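You operate a simulated robot arm through the tools that you are given. There is no shell and no other tool.

Carry out the task below with a simulated robot arm. There is one attempt and no reset: what you move stays moved.

TASK
Connect Diver 1's red twin plug, switch on, set the volume and check it.
Fine: into the Diver 1 sockets while the yellow box is off; red knob to Diver 1's number on the white label; then hold the red talk button till its green lamp lights; leave Diver 2's side alone.

The check looks at the end state, three seconds after you hand in, the way a careful person would. Anything else that was tipped, shoved, dropped, spilled or broken makes it a failure.

THE ROBOT
A 7-joint arm with a two-finger parallel gripper, fixed in place. Base frame: the origin is at the foot of the arm, x ahead of it, y to its left, z up; the work surface is at about z = 850. Lengths are in mm, angles in rad, forces in N, time in s.
With the tool pointing down near the work surface it reaches from about 300 to 700 mm from the base axis. Its first joint turns from -1.152 to 1.152 rad. Payload 1.57 kg.
Tool frame: the origin (TCP) lies between the finger pads and is the grasp point; the fingertips stand 30 mm ahead of it; z points along the fingers, y is the line along which they close. Largest opening 110 mm; finger width 24, thickness 12; the body of the gripper, 48 by 112 mm, starts 78 mm behind the TCP.
Orientation is that of the tool frame in the base frame, as [roll, pitch, yaw] about the fixed x, y, z axes, in that order (R = Rz(yaw) Ry(pitch) Rx(roll)). With the fingers straight down and closing along the base's y, the tool's x points along the base's -x, its y along +y and its z along -z.

THE INTERFACE
- The arm moves only by the tool servo_tool. Its argument "rows" is a list of rows, each a list of 7 numbers: the shift along the base's x, y, z in units of 100 mm (1.0 is 100 mm), then the turn, a rotation vector about the base's x, y, z in units of 45 degrees (1.0 is 45 degrees), then the gripper command, from -1 (fully open) to 1 (shut), values between in proportion. In form: [[x, y, z, rx, ry, rz, grip], ...]. A call has 1 to 20 rows; each row is the pose to reach, as a shift and turn from the pose commanded when the call began. A call with a number of a shift or a turn outside -1 to 1 is refused whole. Rows are played at 5 a second. More than 50 mm and 0.15 rad between two rows, or a gripper value outside its range, and nothing of the call is played. A pose out of reach is approached as far as the arm can. The call stops where the force on the tool passes 90 N (or 10 N more than at its start, if that is more) or the arm is blocked; 0.2 s more then pass. Each finger travels about 108 mm/s and halts on what it meets, pressing with about 30 N; the grip force reading is that of the motor and also rises with nothing between the fingers. The clock runs only during rows and for 0.2 s after the last one: add rows that repeat a pose to give the fingers time. It gives the time, the measured TCP pose, the force on the tool (base axes), the opening and the grip force at its end, in the units of the frame above (readings bear some noise), with the torque about the TCP (base axes, N m) and any sound that the robot's microphone picked up, and new pictures: "show" is both (left out), scene, wrist or none.
- Cameras (640 x 400 px; columns grow to the right, rows downward): "scene" is fixed at [170.4, -384.4, 1414.7]; the picture's right is [0.75, -0.66, 0.00], its down [-0.37, -0.42, -0.83] and it looks along [0.54, 0.62, -0.56] (base axes); focal length 288 px, centre (320, 200). "wrist" rides on the gripper at [70, 16, -141] in the tool frame; the picture's right is [-0.23, 0.97, 0.00], its down [-0.85, -0.20, -0.48] and it looks along [-0.47, -0.11, 0.88] (tool axes); focal length 222 px, centre (320, 200). There is no depth. A picture from a camera that has moved, and an enlarged one, comes with that camera's place and axes in the base frame and with its lens. The place of the scene camera against the robot may be out by one fixed shift of up to 18 mm in any direction.
- zoom(camera, box): a new picture of the part [left, top, right, bottom] of that camera's present view, enlarged. It takes no simulated time.
- hand_in(): hands the job in; it is judged then, once.

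Nothing tells you positions but the pictures and the camera data. Unless the task says otherwise, let go and move clear before handing in.

The tools are called after "Call:" as name(argument=value, ...) on one line, values as JSON. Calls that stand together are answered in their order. servo_tool: Moves the arm, as the interface text tells. Its arguments: {"type":"object","properties":{"rows":{"type":"array"},"show":{"type":"string","enum":["both","scene","wrist","none"]}},"required":["rows"]} The other tools are called the same way: zoom (camera, box) takes an enlarged picture of a part of a camera's view; hand_in () hands the job in.

At the start:

```text
time_s: 0.0
tcp_pos: [403.2, -58.3, 1239.8]
tcp_rot: [-3.141, 0.0, 3.141]
ft_force: [-0.1, -0.3, 0.2]
ft_torque: [0.03, 0.02, 0.01]
width: 110.0
gripper_force: 0.2
```

scene: 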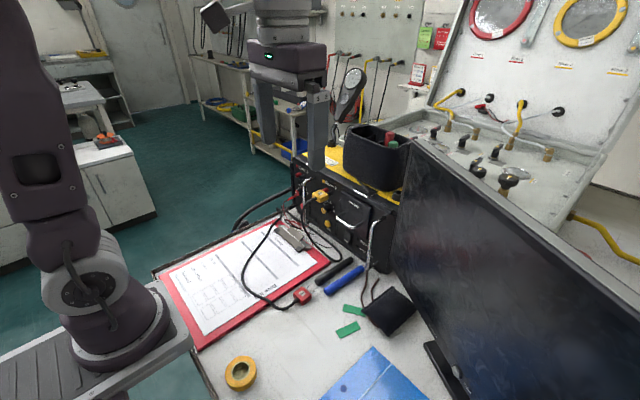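
wrist: 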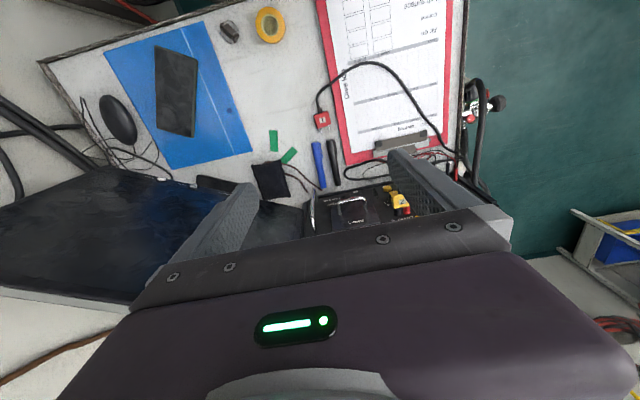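

I see a desk with a clipboard, a red plug on a black cable, and a black/yellow comms box at the back. I'll look closer at the box, plug and label before moving.

Call:
zoom(camera="scene", box=[280, 160, 410, 280])

Call:
zoom(camera="scene", box=[230, 200, 400, 330])

Call:
zoom(camera="wrist", box=[290, 90, 490, 240])

```text
3.33 times, centred on (345, 220) of scene
camera zoom: at [170.4, -384.4, 1414.7], right [0.75, -0.66, 0.0], down [-0.37, -0.42, -0.83], along [0.54, 0.62, -0.56], focal length 960 px, centre (237, 133)
```

zoom: 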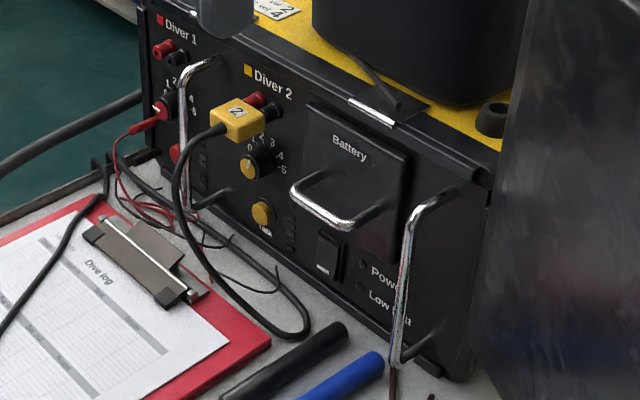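

```text
3.08 times, centred on (315, 265) of scene
camera zoom: at [170.4, -384.4, 1414.7], right [0.75, -0.66, 0.0], down [-0.37, -0.42, -0.83], along [0.54, 0.62, -0.56], focal length 886 px, centre (335, 0)
```

zoom: 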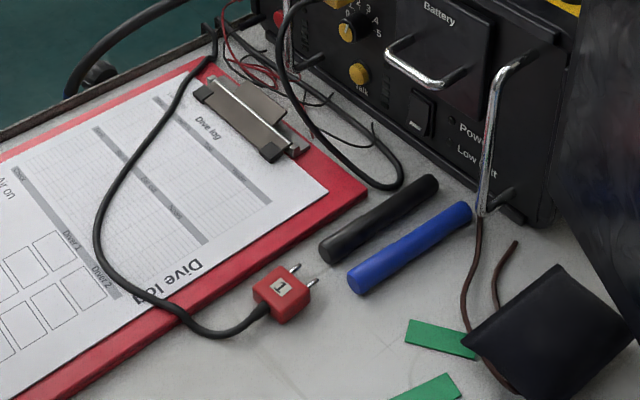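

```text
2.67 times, centred on (390, 165) of wrist
camera zoom: at [333.1, -41.5, 1381.5], right [0.23, 0.97, 0.0], down [0.85, -0.2, 0.48], along [0.47, -0.11, -0.88], focal length 592 px, centre (133, 293)
```

zoom: 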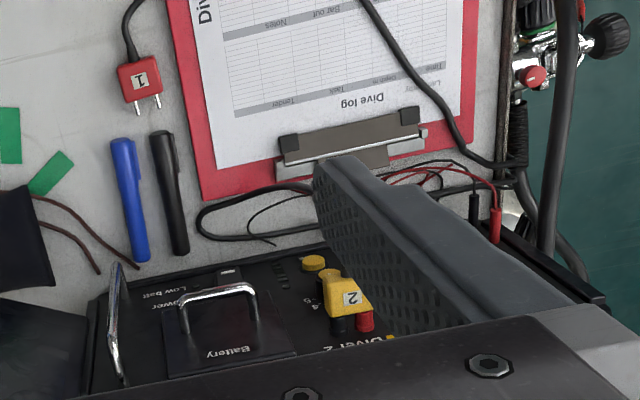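

I see Diver 1's sockets partly hidden at the left end of the box, and a white label on its top. I'll zoom into those.

Call:
zoom(camera="scene", box=[285, 150, 345, 188])

Call:
zoom(camera="scene", box=[288, 160, 328, 225])

Call:
zoom(camera="wrist", box=[420, 60, 520, 200])

Call:
zoom(camera="scene", box=[330, 210, 390, 275])

```text
10.53 times, centred on (315, 169) of scene
camera zoom: at [170.4, -384.4, 1414.7], right [0.75, -0.66, 0.0], down [-0.37, -0.42, -0.83], along [0.54, 0.62, -0.56], focal length 3032 px, centre (373, 526)
```

zoom: 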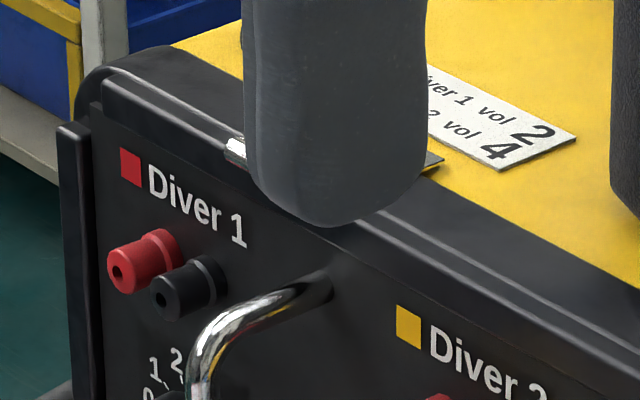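

```text
6.15 times, centred on (308, 192) of scene
camera zoom: at [170.4, -384.4, 1414.7], right [0.75, -0.66, 0.0], down [-0.37, -0.42, -0.83], along [0.54, 0.62, -0.56], focal length 1772 px, centre (394, 246)
```

zoom: 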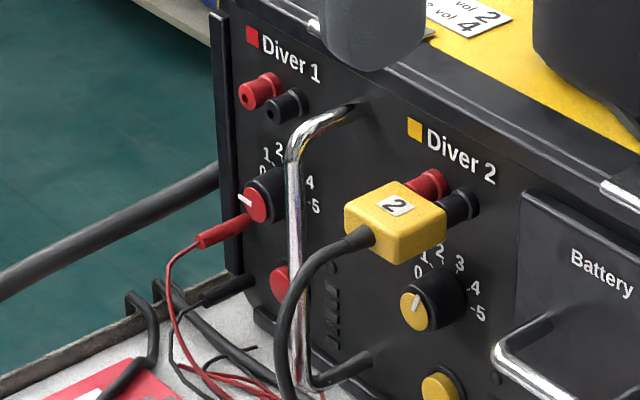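

```text
2.86 times, centred on (470, 130) of wrist
camera zoom: at [333.1, -41.5, 1381.5], right [0.23, 0.97, 0.0], down [0.85, -0.2, 0.48], along [0.47, -0.11, -0.88], focal length 635 px, centre (-109, 400)
```

zoom: 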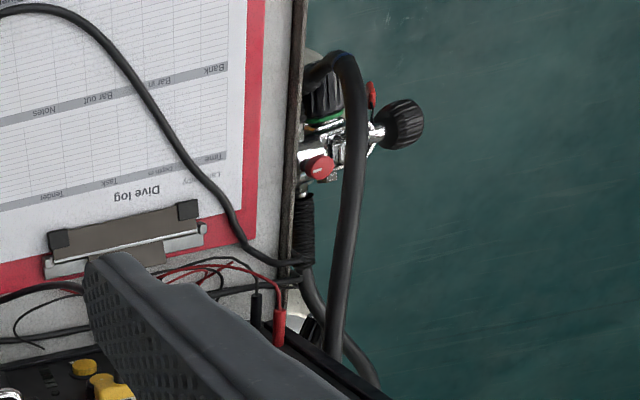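

```text
6.15 times, centred on (360, 242) of scene
camera zoom: at [170.4, -384.4, 1414.7], right [0.75, -0.66, 0.0], down [-0.37, -0.42, -0.83], along [0.54, 0.62, -0.56], focal length 1772 px, centre (74, -62)
```

zoom: 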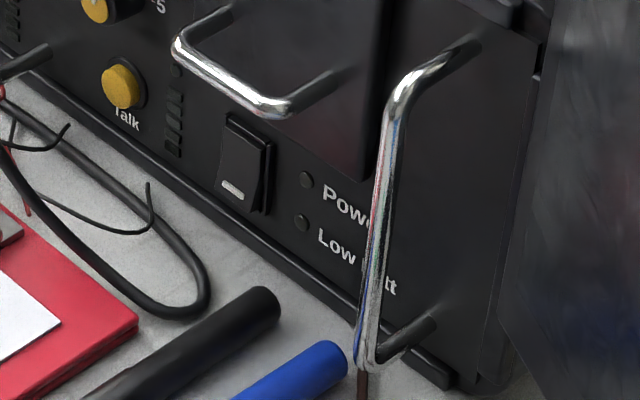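

I take the box panel to be the plane x≈610 facing the robot, Diver 1's sockets at about y 195, z 1010, the knob below at z≈955 and the talk button at z≈900. The red plug lies at about (414, -54). The label reads Diver 1 vol 2. I'll move the wrist camera over for a closer look at the Diver 1 column.

Call:
servo_tool(rows=[[0, 0.25, -0.1, 0, -0.18, 0, -1], [0, 0.5, -0.2, 0, -0.36, 0, -1], [0, 0.75, -0.3, 0, -0.54, 0, -1], [0, 1.0, -0.4, 0, -0.72, 0, -1]], show="none")

Call:
servo_tool(rows=[[0, 0.4, -0.2, 0, 0, 0, -1], [0, 0.8, -0.4, 0, 0, 0, -1], [0, 1.0, -0.6, 0, 0, 0, -1], [0, 1.0, -0.8, 0, 0, 0, -1]], show="both")

```text
time_s: 1.0
tcp_pos: [402.8, 43.0, 1202.3]
tcp_rot: [3.14, 0.568, 3.141]
ft_force: [0.0, -0.1, -0.2]
ft_torque: [-0.03, 0.01, -0.01]
width: 110.2
gripper_force: 0.1
```

```text
time_s: 2.0
tcp_pos: [404.6, 141.8, 1120.2]
tcp_rot: [3.139, 0.566, -3.141]
ft_force: [0.0, -0.6, 0.0]
ft_torque: [-0.03, -0.02, 0.0]
width: 110.1
gripper_force: 0.1
camera wrist: at [268.9, 159.7, 1202.4], right [0.19, 0.97, 0.12], down [0.47, -0.2, 0.86], along [0.86, -0.11, -0.49], focal length 222 px, centre (320, 200)
```

scene: 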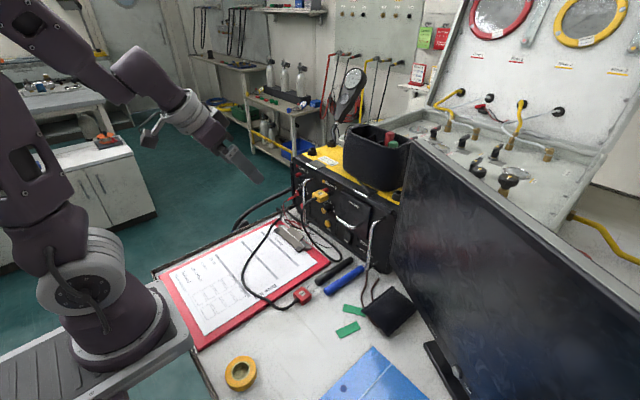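
wrist: 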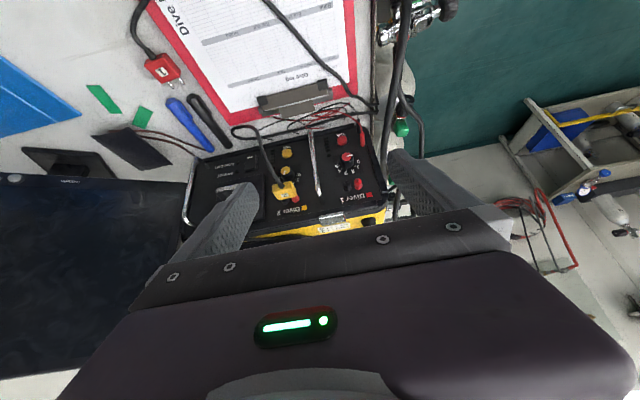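

I now see the whole panel between the fingers. I'll zoom in on it from both cameras.

Call:
zoom(camera="wrist", box=[300, 95, 400, 215])

Call:
zoom(camera="wrist", box=[180, 120, 330, 240])

Call:
zoom(camera="scene", box=[285, 150, 345, 188])

Call:
zoom(camera="scene", box=[288, 160, 328, 225])

Call:
zoom(camera="wrist", box=[120, 30, 220, 100])

```text
3.33 times, centred on (350, 155) of wrist
camera zoom: at [268.9, 159.7, 1202.4], right [0.19, 0.97, 0.12], down [0.47, -0.2, 0.86], along [0.86, -0.11, -0.49], focal length 740 px, centre (220, 350)
```

zoom: 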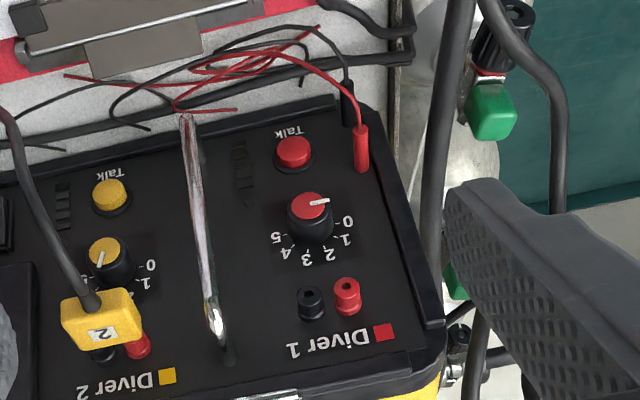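

```text
3.33 times, centred on (255, 180) of wrist
camera zoom: at [268.9, 159.7, 1202.4], right [0.19, 0.97, 0.12], down [0.47, -0.2, 0.86], along [0.86, -0.11, -0.49], focal length 740 px, centre (537, 267)
```

zoom: 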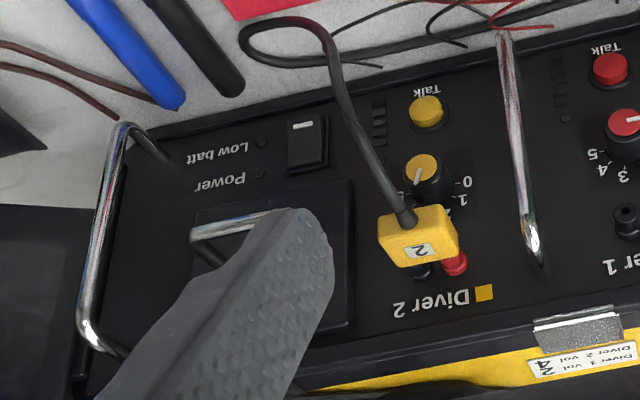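

```text
10.53 times, centred on (315, 169) of scene
camera zoom: at [170.4, -384.4, 1414.7], right [0.75, -0.66, 0.0], down [-0.37, -0.42, -0.83], along [0.54, 0.62, -0.56], focal length 3032 px, centre (373, 526)
```

zoom: 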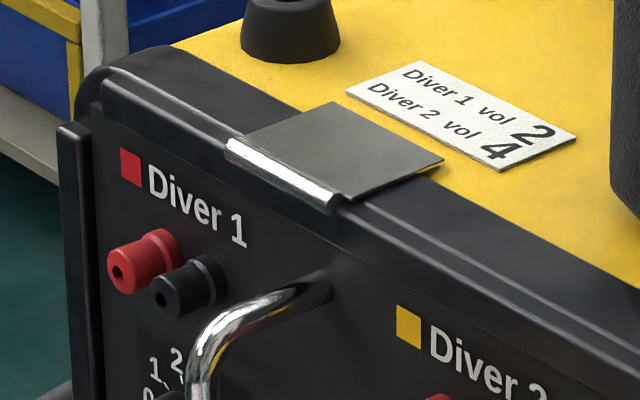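

```text
6.15 times, centred on (308, 192) of scene
camera zoom: at [170.4, -384.4, 1414.7], right [0.75, -0.66, 0.0], down [-0.37, -0.42, -0.83], along [0.54, 0.62, -0.56], focal length 1772 px, centre (394, 246)
```

zoom: 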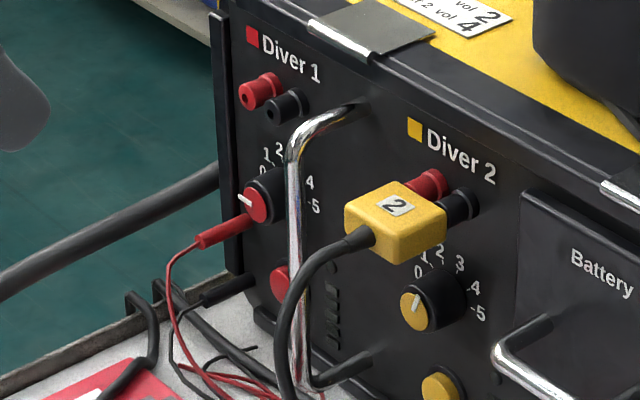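

```text
5.71 times, centred on (170, 65) of wrist
camera zoom: at [268.9, 159.7, 1202.4], right [0.19, 0.97, 0.12], down [0.47, -0.2, 0.86], along [0.86, -0.11, -0.49], focal length 1269 px, centre (1177, 971)
```

zoom: 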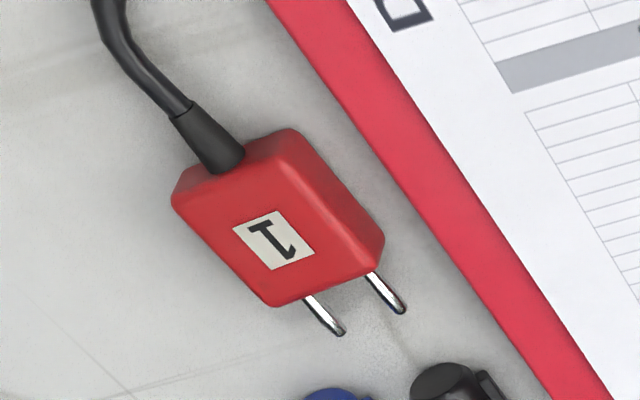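

I see that a red and a black test-lead end sit close beside the Diver 1 knob and button, so I need a more frontal view. Everything else matches: plug yaw is about 0.09 rad and the sockets are near y 176, z 1005. I'll tilt the tool further and drop lower for a straight-on look.

Call:
servo_tool(rows=[[0.05, 0.1, -0.25, 0, -0.18, 0, -1], [0.1, 0.2, -0.5, 0, -0.36, 0, -1], [0.1, 0.3, -0.75, 0, -0.45, 0, -1], [0.1, 0.35, -1.0, 0, -0.45, 0, -1]], show="both")

Call:
zoom(camera="wrist", box=[270, 90, 400, 220])

Call:
zoom(camera="wrist", box=[140, 90, 280, 200])

```text
time_s: 3.0
tcp_pos: [393.4, 192.5, 1035.4]
tcp_rot: [-3.14, 0.921, -3.141]
ft_force: [0.4, 0.3, 1.1]
ft_torque: [0.01, 0.03, 0.03]
width: 110.1
gripper_force: 0.1
out of reach, approached as far as the arm can: row 1, 2, 3, 4
camera wrist: at [238.7, 209.6, 1066.0], right [0.14, 0.97, 0.18], down [0.14, -0.2, 0.97], along [0.98, -0.11, -0.16], focal length 222 px, centre (320, 200)
```

scene: 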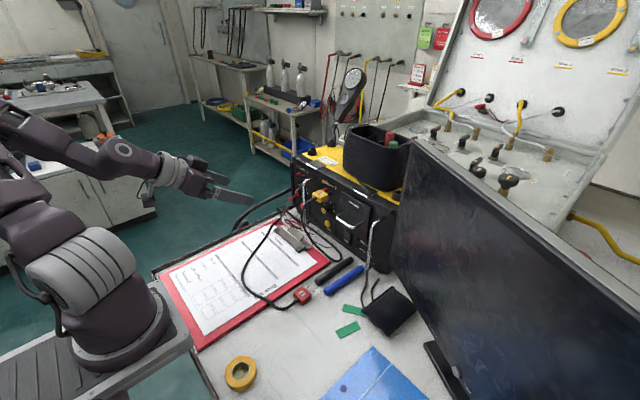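
wrist: 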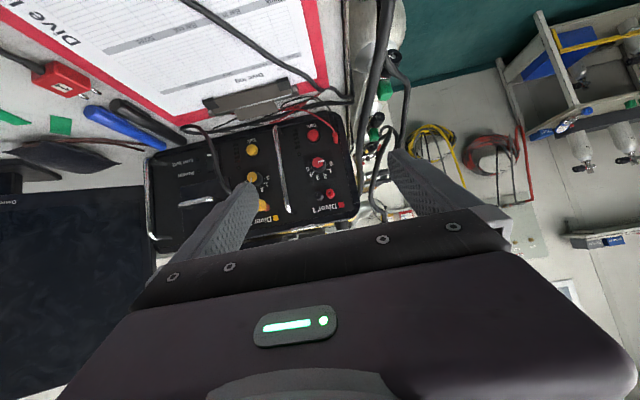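

```text
3.08 times, centred on (335, 155) of wrist
camera zoom: at [238.7, 209.6, 1066.0], right [0.14, 0.97, 0.18], down [0.14, -0.2, 0.97], along [0.98, -0.11, -0.16], focal length 684 px, centre (274, 338)
```

zoom: 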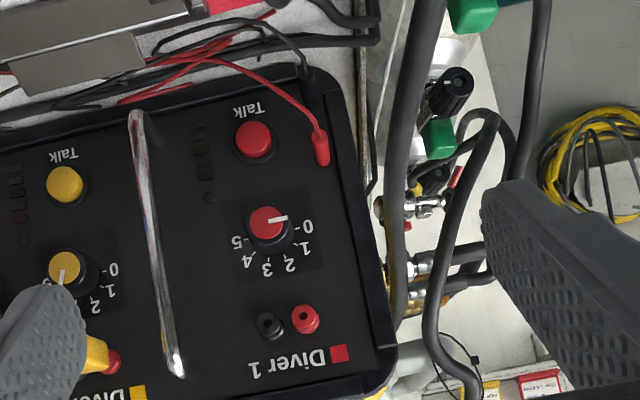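

```text
3.64 times, centred on (210, 145) of wrist
camera zoom: at [238.7, 209.6, 1066.0], right [0.14, 0.97, 0.18], down [0.14, -0.2, 0.97], along [0.98, -0.11, -0.16], focal length 808 px, centre (720, 400)
```

zoom: 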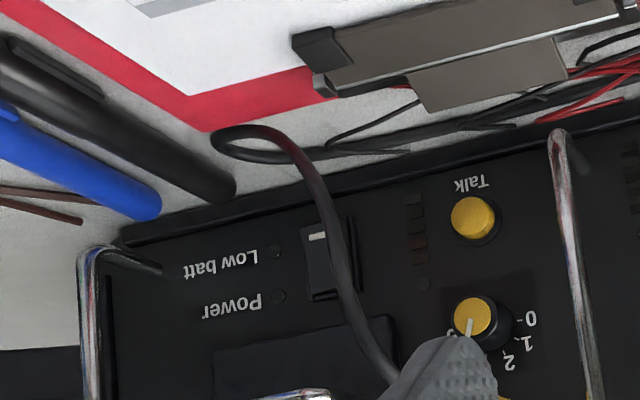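

I now have the Diver 1 column located by triangulation: sockets at y≈167 and 187, z≈1000; knob face at (581, 178, 949); talk button at (591, 178, 898). The red test lead is beside the button at y≈213, z≈913. I'll zoom closely on the knob scale and rocker.

Call:
zoom(camera="wrist", box=[300, 145, 345, 185])

Call:
zoom(camera="wrist", box=[190, 130, 235, 175])

Call:
zoom(camera="scene", box=[335, 220, 365, 250])

Call:
zoom(camera="wrist", box=[290, 105, 350, 160])

Call:
zoom(camera="scene", box=[285, 275, 325, 315])

```text
10.00 times, centred on (322, 165) of wrist
camera zoom: at [238.7, 209.6, 1066.0], right [0.14, 0.97, 0.18], down [0.14, -0.2, 0.97], along [0.98, -0.11, -0.16], focal length 2221 px, centre (295, 550)
```

zoom: 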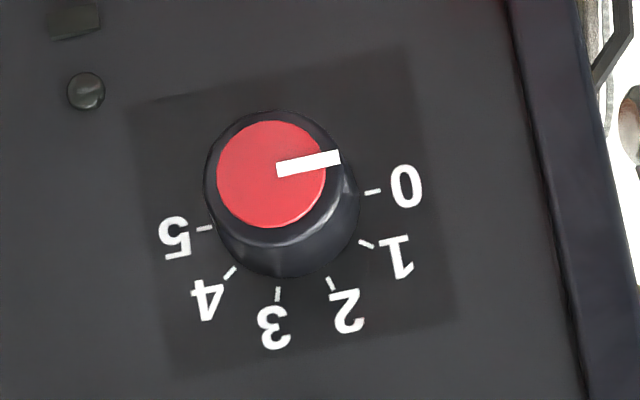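

```text
8.89 times, centred on (212, 152) of wrist
camera zoom: at [238.7, 209.6, 1066.0], right [0.14, 0.97, 0.18], down [0.14, -0.2, 0.97], along [0.98, -0.11, -0.16], focal length 1974 px, centre (1276, 622)
```

zoom: 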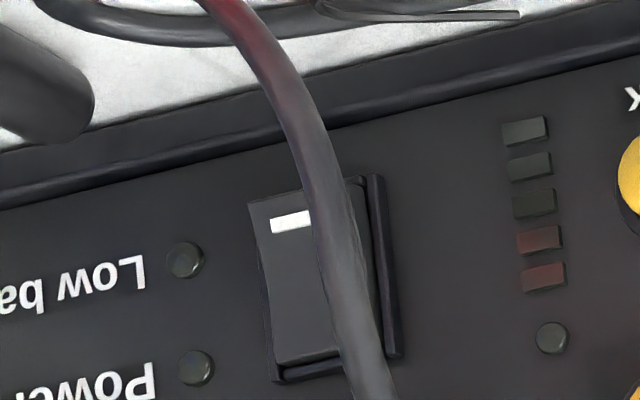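

```text
13.33 times, centred on (350, 235) of scene
camera zoom: at [170.4, -384.4, 1414.7], right [0.75, -0.66, 0.0], down [-0.37, -0.42, -0.83], along [0.55, 0.62, -0.56], focal length 3840 px, centre (-80, -267)
```

zoom: 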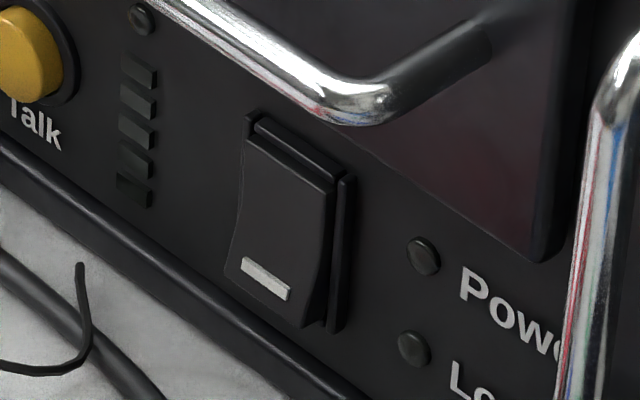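

```text
7.27 times, centred on (320, 132) of wrist
camera zoom: at [238.7, 209.6, 1066.0], right [0.14, 0.97, 0.18], down [0.14, -0.2, 0.97], along [0.98, -0.11, -0.16], focal length 1615 px, centre (320, 691)
```

zoom: 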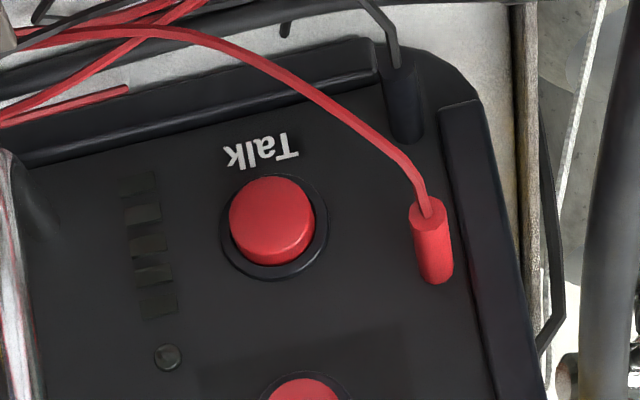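

```text
10.00 times, centred on (305, 295) of scene
camera zoom: at [170.4, -384.4, 1414.7], right [0.75, -0.66, 0.0], down [-0.37, -0.42, -0.83], along [0.55, 0.62, -0.56], focal length 2880 px, centre (470, -750)
```

zoom: 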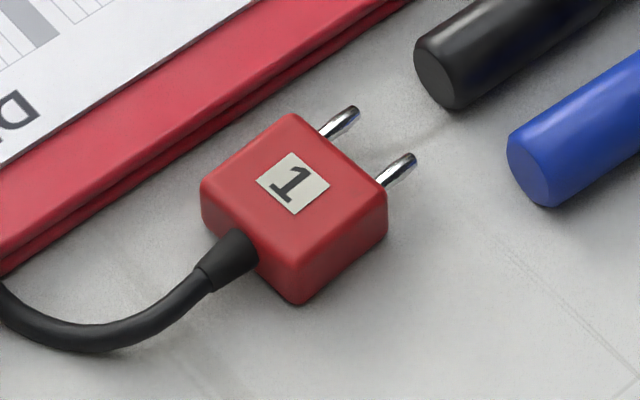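

The rocker's top is pressed in (off), so pressing the lower, marked end should switch it on. The knob sits just past 0. I'll go back upright and hover over the red plug for a close look before grasping.

Call:
servo_tool(rows=[[0, -0.1, 0.3, 0, 0.18, 0, -1], [0, -0.4, 0.5, 0, 0.36, 0, -1], [0, -0.7, 0.5, 0, 0.54, 0, -1], [0, -1.0, 0.5, 0, 0.72, 0, -1], [0, -1.0, 0.5, 0, 0.9, 0, -1], [0, -1.0, 0.5, 0, 1.0, 0, -1]], show="none")

Call:
servo_tool(rows=[[0, -0.3, -0.2, 0, 0.17, 0, -1], [0, -0.6, -0.4, 0, 0.17, 0, -1], [0, -0.9, -0.6, 0, 0.17, 0, -1], [0, -1.0, -0.6, 0, 0.17, 0.1, -1]], show="none")

```text
time_s: 4.4
tcp_pos: [394.0, 92.1, 1085.0]
tcp_rot: [-3.141, 0.132, 3.141]
ft_force: [-0.5, 0.3, -0.4]
ft_torque: [0.0, -0.02, -0.03]
width: 110.2
gripper_force: 0.0
```

```text
time_s: 5.4
tcp_pos: [392.2, -8.8, 1025.5]
tcp_rot: [3.138, 0.0, -3.064]
ft_force: [-0.4, 0.3, -0.2]
ft_torque: [0.01, 0.02, 0.04]
width: 109.9
gripper_force: 0.1
```

Now upright at (392, -9, 1025). I'll move over the plug and look.

Call:
servo_tool(rows=[[0.1, -0.43, -0.1, 0, 0, 0, -1], [0.15, -0.43, -0.4, 0, 0, 0, -1], [0.15, -0.43, -0.5, 0, 0, 0, -1]], show="both")

Call:
zoom(camera="wrist", box=[250, 80, 410, 220])

```text
time_s: 6.2
tcp_pos: [407.0, -51.5, 974.8]
tcp_rot: [3.137, 0.0, -3.064]
ft_force: [-0.2, 0.7, 0.1]
ft_torque: [0.03, 0.0, -0.01]
width: 109.9
gripper_force: 0.1
camera wrist: at [335.5, -40.5, 1116.6], right [0.15, 0.99, 0.0], down [0.87, -0.14, 0.48], along [0.47, -0.07, -0.88], focal length 222 px, centre (320, 200)
```

scene: 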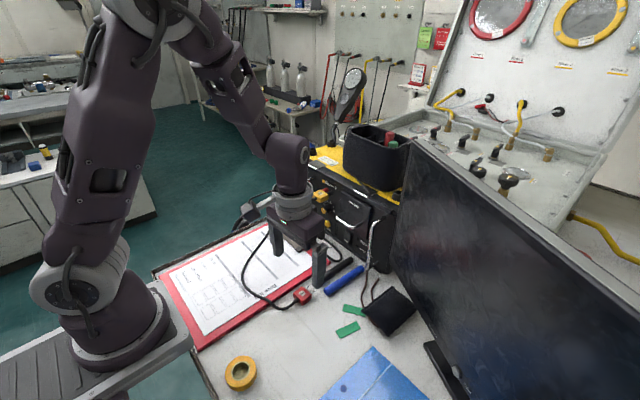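
wrist: 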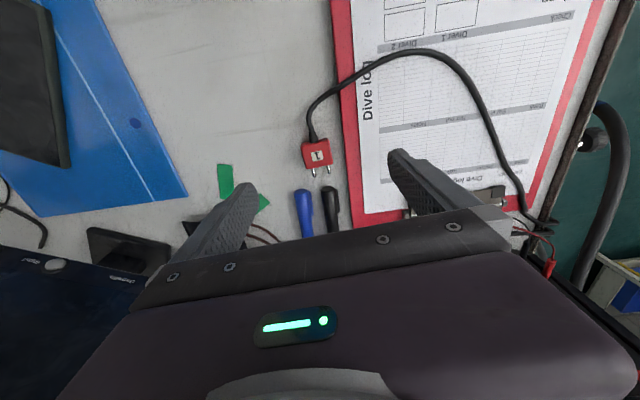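

```text
2.86 times, centred on (330, 150) of wrist
camera zoom: at [335.5, -40.5, 1116.6], right [0.15, 0.99, 0.0], down [0.87, -0.14, 0.48], along [0.47, -0.07, -0.88], focal length 635 px, centre (291, 343)
```

zoom: 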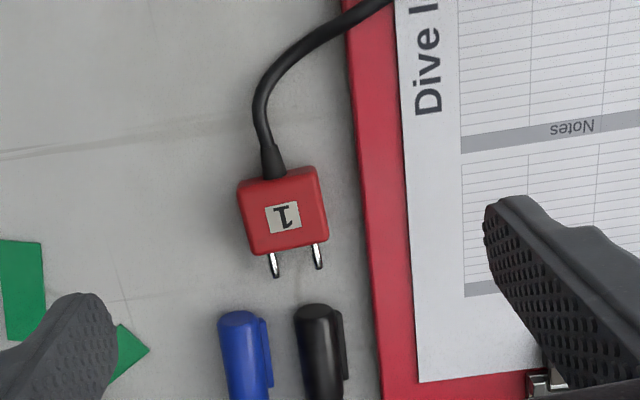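

The plug is about 31 × 27 mm, centred at (410.5, -53.5), with a ~17 mm gap to the clipboard edge. I'll narrow the fingers to about 37 mm and descend to just above it to check alignment.

Call:
servo_tool(rows=[[0.03, -0.02, 0, 0, 0, 0, 0.327], [0.03, -0.02, -0.2, 0, 0, 0, 0.327], [0.03, -0.02, -0.4, 0, 0, 0, 0.327], [0.03, -0.02, -0.6, 0, 0, 0, 0.327], [0.03, -0.02, -0.67, 0, 0, 0, 0.327], [0.03, -0.02, -0.67, 0, 0, 0, 0.327]], show="both")

Call:
zoom(camera="wrist", box=[260, 120, 400, 240])

Call:
zoom(camera="scene", box=[275, 260, 335, 315])

```text
time_s: 7.6
tcp_pos: [411.6, -52.1, 907.5]
tcp_rot: [3.136, -0.002, -3.066]
ft_force: [0.6, 1.5, -1.2]
ft_torque: [-0.02, -0.03, 0.03]
width: 37.3
gripper_force: 0.1
camera wrist: at [340.1, -41.9, 1049.5], right [0.15, 0.99, 0.01], down [0.87, -0.14, 0.48], along [0.47, -0.07, -0.88], focal length 222 px, centre (320, 200)
```

scene: 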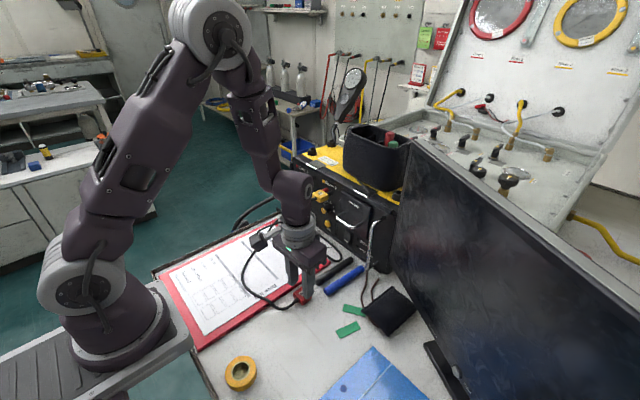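
wrist: 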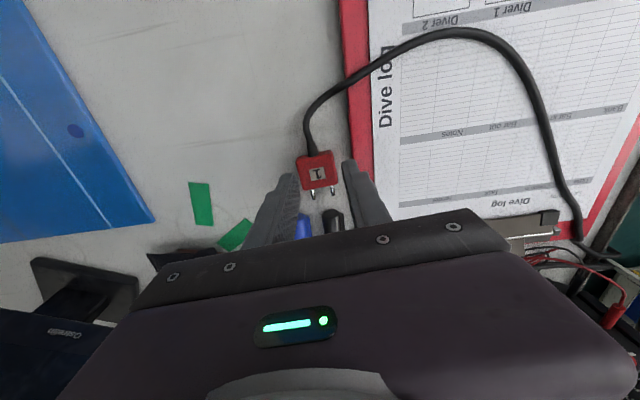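

```text
3.33 times, centred on (330, 180) of wrist
camera zoom: at [340.1, -41.9, 1049.5], right [0.15, 0.99, 0.01], down [0.87, -0.14, 0.48], along [0.47, -0.07, -0.88], focal length 740 px, centre (287, 267)
```

zoom: 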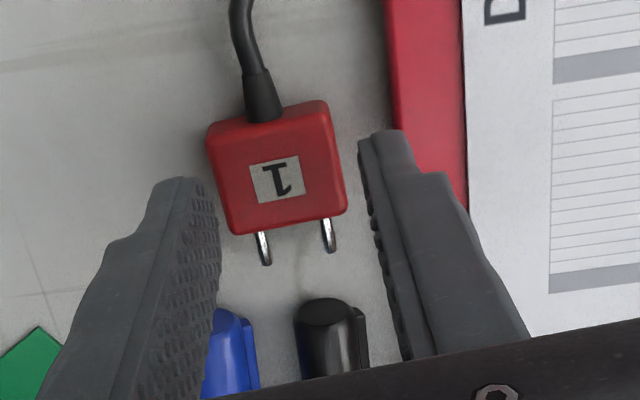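

```text
7.27 times, centred on (305, 288) of scene
camera zoom: at [170.4, -384.4, 1414.7], right [0.75, -0.66, 0.0], down [-0.37, -0.42, -0.83], along [0.54, 0.62, -0.56], focal length 2095 px, centre (429, -436)
```

zoom: 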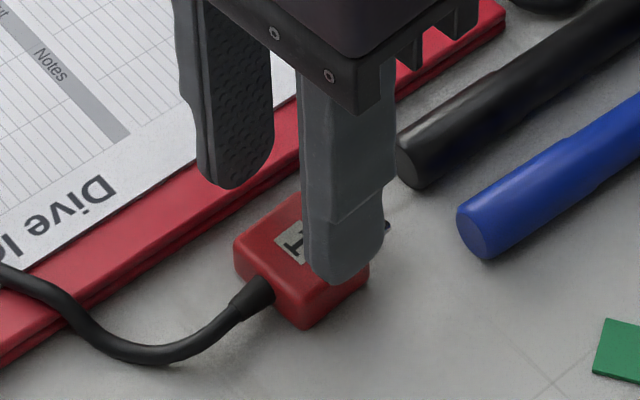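

Fingers straddle the plug, about 2 mm too far toward +y. I'll correct that, descend to tips at ~z 854 and close.

Call:
servo_tool(rows=[[0, -0.022, -0.06, 0, 0, 0, 0.327], [0, -0.022, -0.14, 0, 0, 0, 0.327], [0, -0.022, -0.235, 0, 0, 0, 0.327], [0, -0.022, -0.235, 0, 0, 0, 0.327]], show="both")

Call:
zoom(camera="wrist", box=[260, 120, 400, 240])

Call:
zoom(camera="scene", box=[275, 260, 335, 315])

```text
time_s: 8.6
tcp_pos: [410.9, -54.1, 884.1]
tcp_rot: [3.136, 0.001, -3.065]
ft_force: [-0.4, -1.1, -0.2]
ft_torque: [0.01, 0.01, -0.03]
width: 37.1
gripper_force: 0.0
camera wrist: at [339.7, -43.2, 1025.7], right [0.15, 0.99, 0.01], down [0.87, -0.14, 0.48], along [0.47, -0.07, -0.88], focal length 222 px, centre (320, 200)
```

scene: 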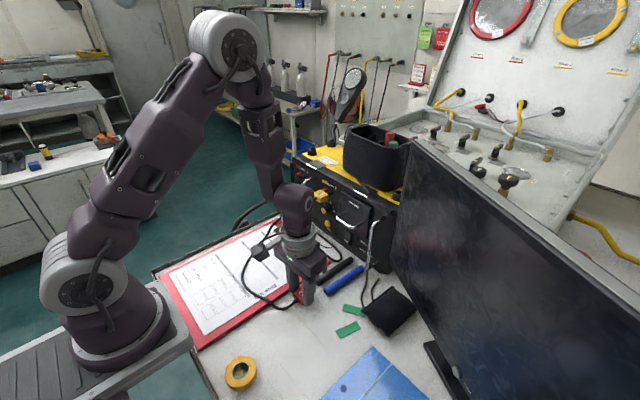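
wrist: 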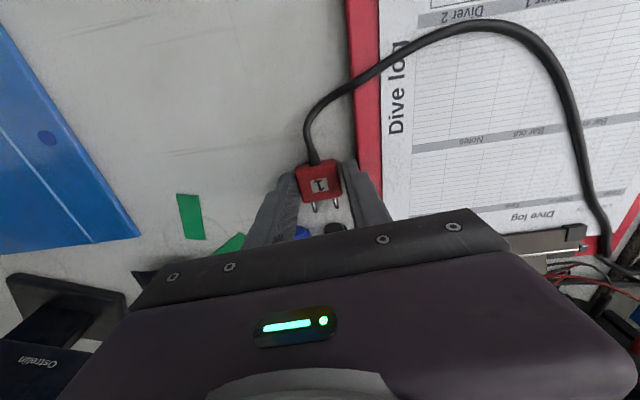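

```text
3.33 times, centred on (330, 180) of wrist
camera zoom: at [339.7, -43.2, 1025.7], right [0.15, 0.99, 0.01], down [0.87, -0.14, 0.48], along [0.47, -0.07, -0.88], focal length 740 px, centre (287, 267)
```

zoom: 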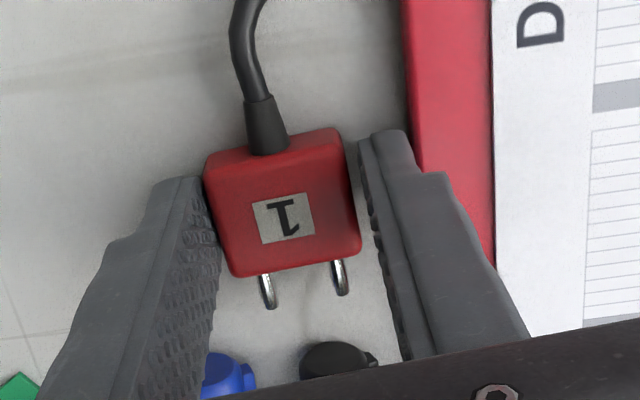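

```text
7.27 times, centred on (305, 288) of scene
camera zoom: at [170.4, -384.4, 1414.7], right [0.75, -0.66, 0.0], down [-0.37, -0.42, -0.83], along [0.54, 0.62, -0.56], focal length 2095 px, centre (429, -436)
```

zoom: 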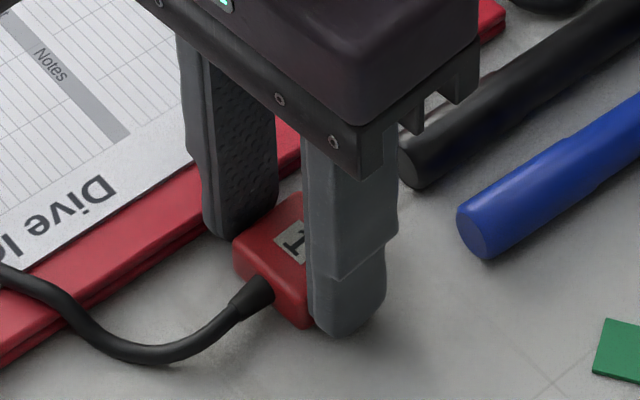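

The plug is between the fingers with clear room on both sides. I'll close on it and lift slightly.

Call:
servo_tool(rows=[[0, 0, 0, 0, 0, 0, 0.6], [0, 0, 0, 0, 0, 0, 1], [0, 0, 0, 0, 0, 0, 1], [0, 0, 0.05, 0, 0, 0, 1], [0, 0, 0.15, 0, 0, 0, 1], [0, 0, 0.3, 0, 0, 0, 1], [0, 0, 0.5, 0, 0, 0, 1]], show="both")

Call:
zoom(camera="wrist", box=[260, 120, 400, 240])

Call:
zoom(camera="scene", box=[265, 240, 335, 315])

```text
time_s: 10.2
tcp_pos: [411.2, -55.8, 934.2]
tcp_rot: [3.137, 0.001, -3.063]
ft_force: [-0.5, -0.5, -0.6]
ft_torque: [0.03, -0.01, -0.01]
width: 32.9
gripper_force: 30.3
camera wrist: at [339.5, -44.3, 1076.7], right [0.15, 0.99, 0.01], down [0.87, -0.13, 0.48], along [0.47, -0.07, -0.88], focal length 222 px, centre (320, 200)
```

scene: 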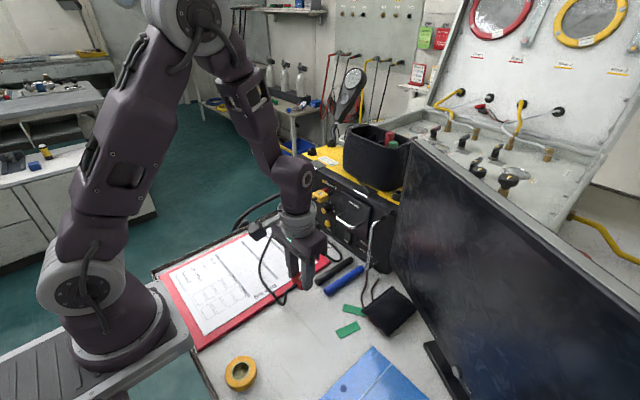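
wrist: 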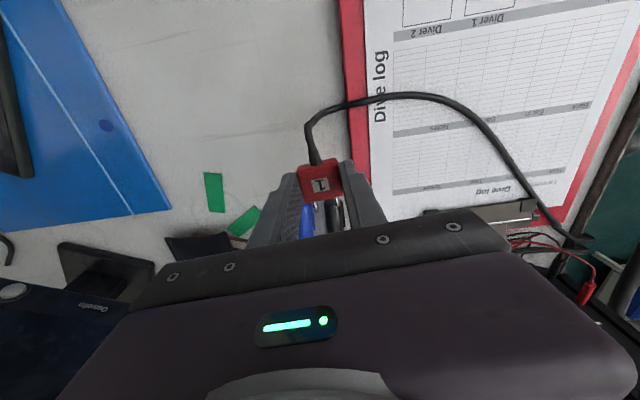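

```text
3.33 times, centred on (330, 180) of wrist
camera zoom: at [339.5, -44.3, 1076.7], right [0.15, 0.99, 0.01], down [0.87, -0.13, 0.48], along [0.47, -0.07, -0.88], focal length 740 px, centre (287, 267)
```

zoom: 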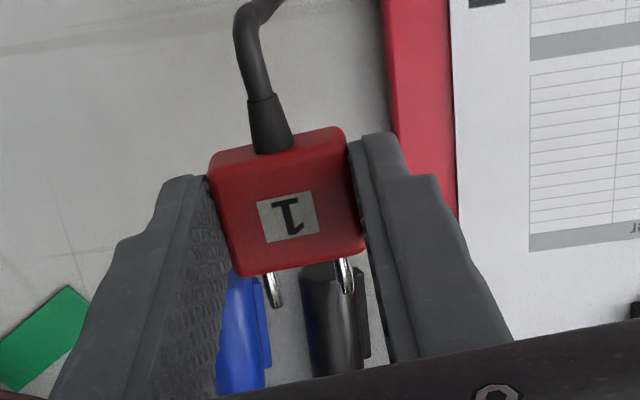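

```text
5.33 times, centred on (300, 278) of scene
camera zoom: at [170.4, -384.4, 1414.7], right [0.75, -0.66, 0.0], down [-0.37, -0.42, -0.83], along [0.54, 0.62, -0.56], focal length 1536 px, centre (427, -213)
```

zoom: 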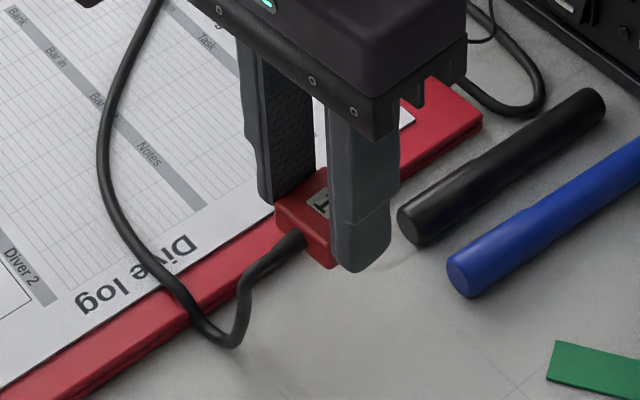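

The plug is held squarely (width 32.9 mm). I'll lift it, take out the yaw so its pins point along +x, and carry it in front of Diver 1's sockets well clear of the handle.

Call:
servo_tool(rows=[[0, 0.0, 0.25, 0, 0, 0, 1], [0, 0.2, 0.5, 0, 0, -0.05, 1], [0.1, 0.5, 0.75, 0, 0, -0.099, 1], [0.2, 0.8, 0.95, 0, 0, -0.099, 1], [0.3, 1.0, 1.0, 0, 0, -0.099, 1]], show="none")

Call:
servo_tool(rows=[[0.1, 0.3, 0, 0, 0, 0, 1], [0.2, 0.6, 0, 0, 0, 0, 1], [0.3, 0.9, 0, 0, 0, 0, 1], [0.4, 1.0, 0, 0, 0, 0, 1]], show="both")

Call:
zoom(camera="wrist", box=[250, 120, 390, 240])

Call:
zoom(camera="scene", box=[250, 130, 330, 220])

```text
time_s: 11.4
tcp_pos: [440.9, 46.0, 1035.2]
tcp_rot: [3.136, 0.0, -3.141]
ft_force: [-0.9, -0.4, -1.0]
ft_torque: [0.01, 0.0, 0.0]
width: 32.9
gripper_force: 30.5
```

```text
time_s: 12.4
tcp_pos: [481.9, 144.8, 1034.2]
tcp_rot: [3.136, 0.001, -3.141]
ft_force: [0.4, 0.0, -0.6]
ft_torque: [0.01, -0.01, -0.01]
width: 32.8
gripper_force: 30.1
camera wrist: at [411.1, 160.6, 1176.3], right [0.23, 0.97, 0.0], down [0.86, -0.2, 0.48], along [0.47, -0.1, -0.88], focal length 222 px, centre (320, 200)
```

scene: 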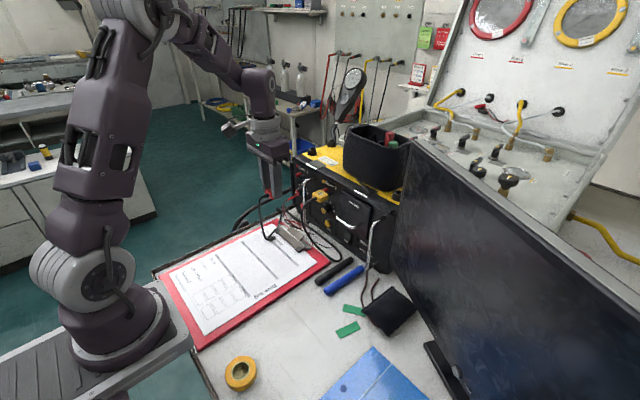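
wrist: 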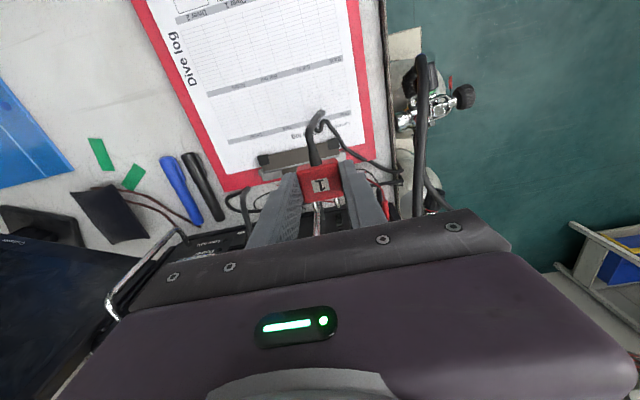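

```text
3.33 times, centred on (320, 180) of wrist
camera zoom: at [411.1, 160.6, 1176.3], right [0.23, 0.97, 0.0], down [0.86, -0.2, 0.48], along [0.47, -0.1, -0.88], focal length 740 px, centre (320, 267)
```

zoom: 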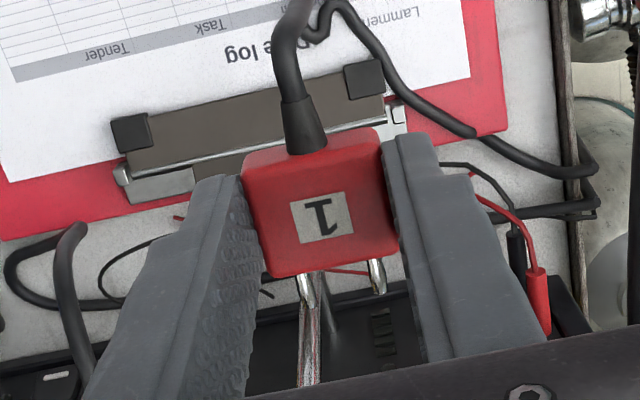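

```text
4.44 times, centred on (290, 175) of scene
camera zoom: at [170.4, -384.4, 1414.7], right [0.75, -0.66, 0.0], down [-0.37, -0.42, -0.83], along [0.54, 0.62, -0.56], focal length 1280 px, centre (453, 311)
```

zoom: 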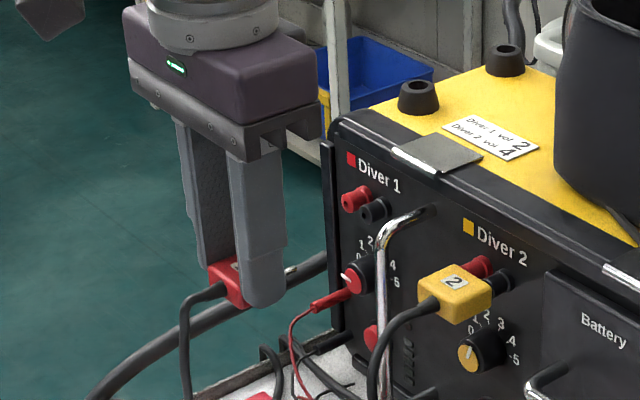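

The plug is held level ahead of the panel; comparing pin and socket in the scene view suggests TCP y≈177.5 and z≈1027 for insertion. I'll close to about 20 mm in front of the sockets and check again.

Call:
servo_tool(rows=[[0.1, 0.16, -0.03, 0, 0, 0, 1], [0.2, 0.327, -0.07, 0, 0, 0, 1], [0.4, 0.327, -0.07, 0, 0, 0, 1], [0.56, 0.327, -0.07, 0, 0, 0, 1], [0.56, 0.327, -0.07, 0, 0, 0, 1]], show="both")

Call:
zoom(camera="wrist", box=[270, 130, 390, 230])

Call:
zoom(camera="scene", box=[275, 150, 330, 200])

```text
time_s: 13.6
tcp_pos: [537.7, 177.4, 1026.6]
tcp_rot: [3.137, 0.001, 3.141]
ft_force: [-0.3, 0.9, -0.1]
ft_torque: [0.0, 0.04, -0.02]
width: 32.9
gripper_force: 29.8
camera wrist: at [466.9, 193.1, 1168.6], right [0.23, 0.97, 0.0], down [0.85, -0.2, 0.48], along [0.47, -0.1, -0.88], focal length 222 px, centre (320, 200)
```

scene: 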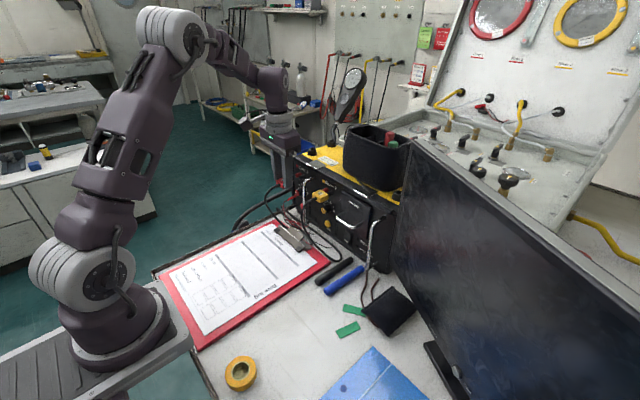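
wrist: 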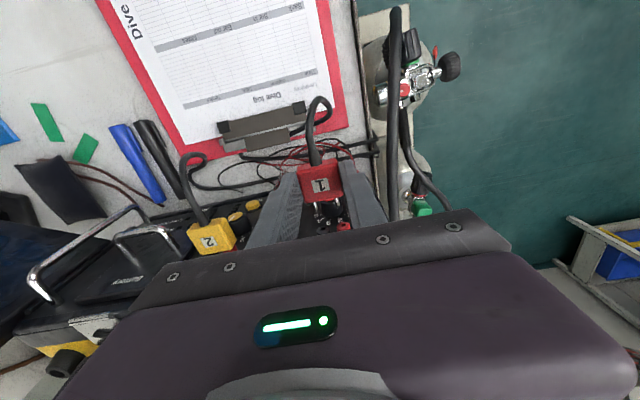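

```text
4.00 times, centred on (330, 180) of wrist
camera zoom: at [466.9, 193.1, 1168.6], right [0.23, 0.97, 0.0], down [0.85, -0.2, 0.48], along [0.47, -0.1, -0.88], focal length 888 px, centre (280, 280)
```

zoom: 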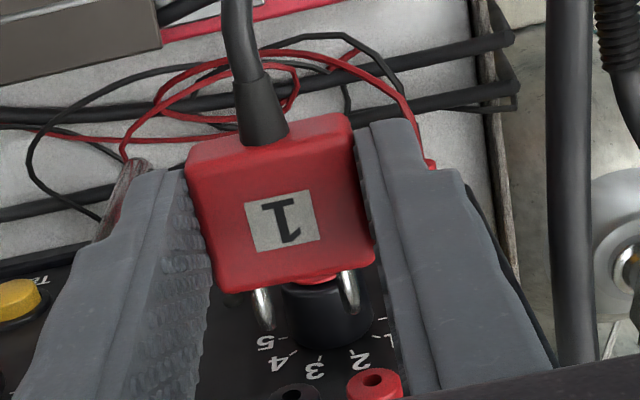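

```text
8.00 times, centred on (302, 175) of scene
camera zoom: at [170.4, -384.4, 1414.7], right [0.75, -0.66, 0.0], down [-0.37, -0.42, -0.83], along [0.54, 0.62, -0.56], focal length 2304 px, centre (460, 400)
```

zoom: 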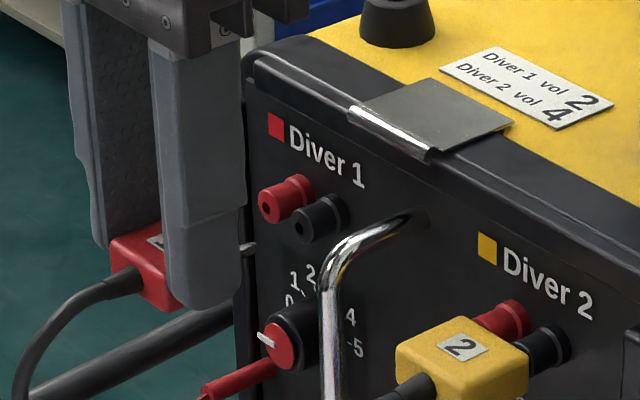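

Very close. I'll zoom tighter to check the final alignment of pins against the socket holes.

Call:
zoom(camera="wrist", box=[310, 195, 350, 235])

Call:
zoom(camera="scene", box=[285, 165, 310, 190])

```text
10.00 times, centred on (330, 215) of wrist
camera zoom: at [466.9, 193.1, 1168.6], right [0.23, 0.97, 0.0], down [0.85, -0.2, 0.48], along [0.47, -0.1, -0.88], focal length 2221 px, centre (220, 50)
```

zoom: 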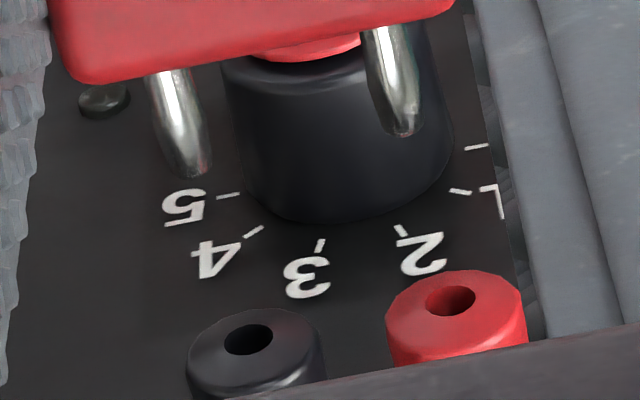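

```text
16.00 times, centred on (298, 178) of scene
camera zoom: at [170.4, -384.4, 1414.7], right [0.75, -0.66, 0.0], down [-0.37, -0.42, -0.83], along [0.54, 0.62, -0.56], focal length 4608 px, centre (680, 560)
```

zoom: 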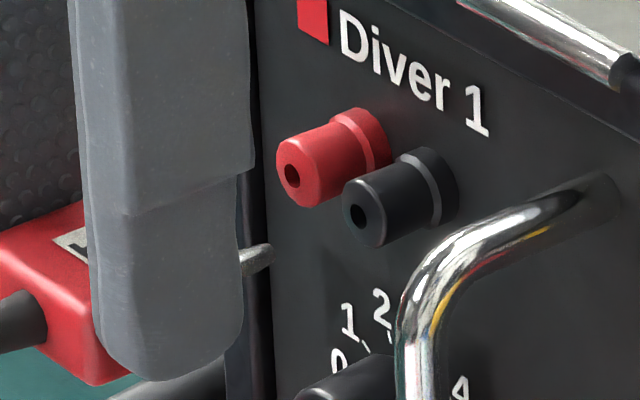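

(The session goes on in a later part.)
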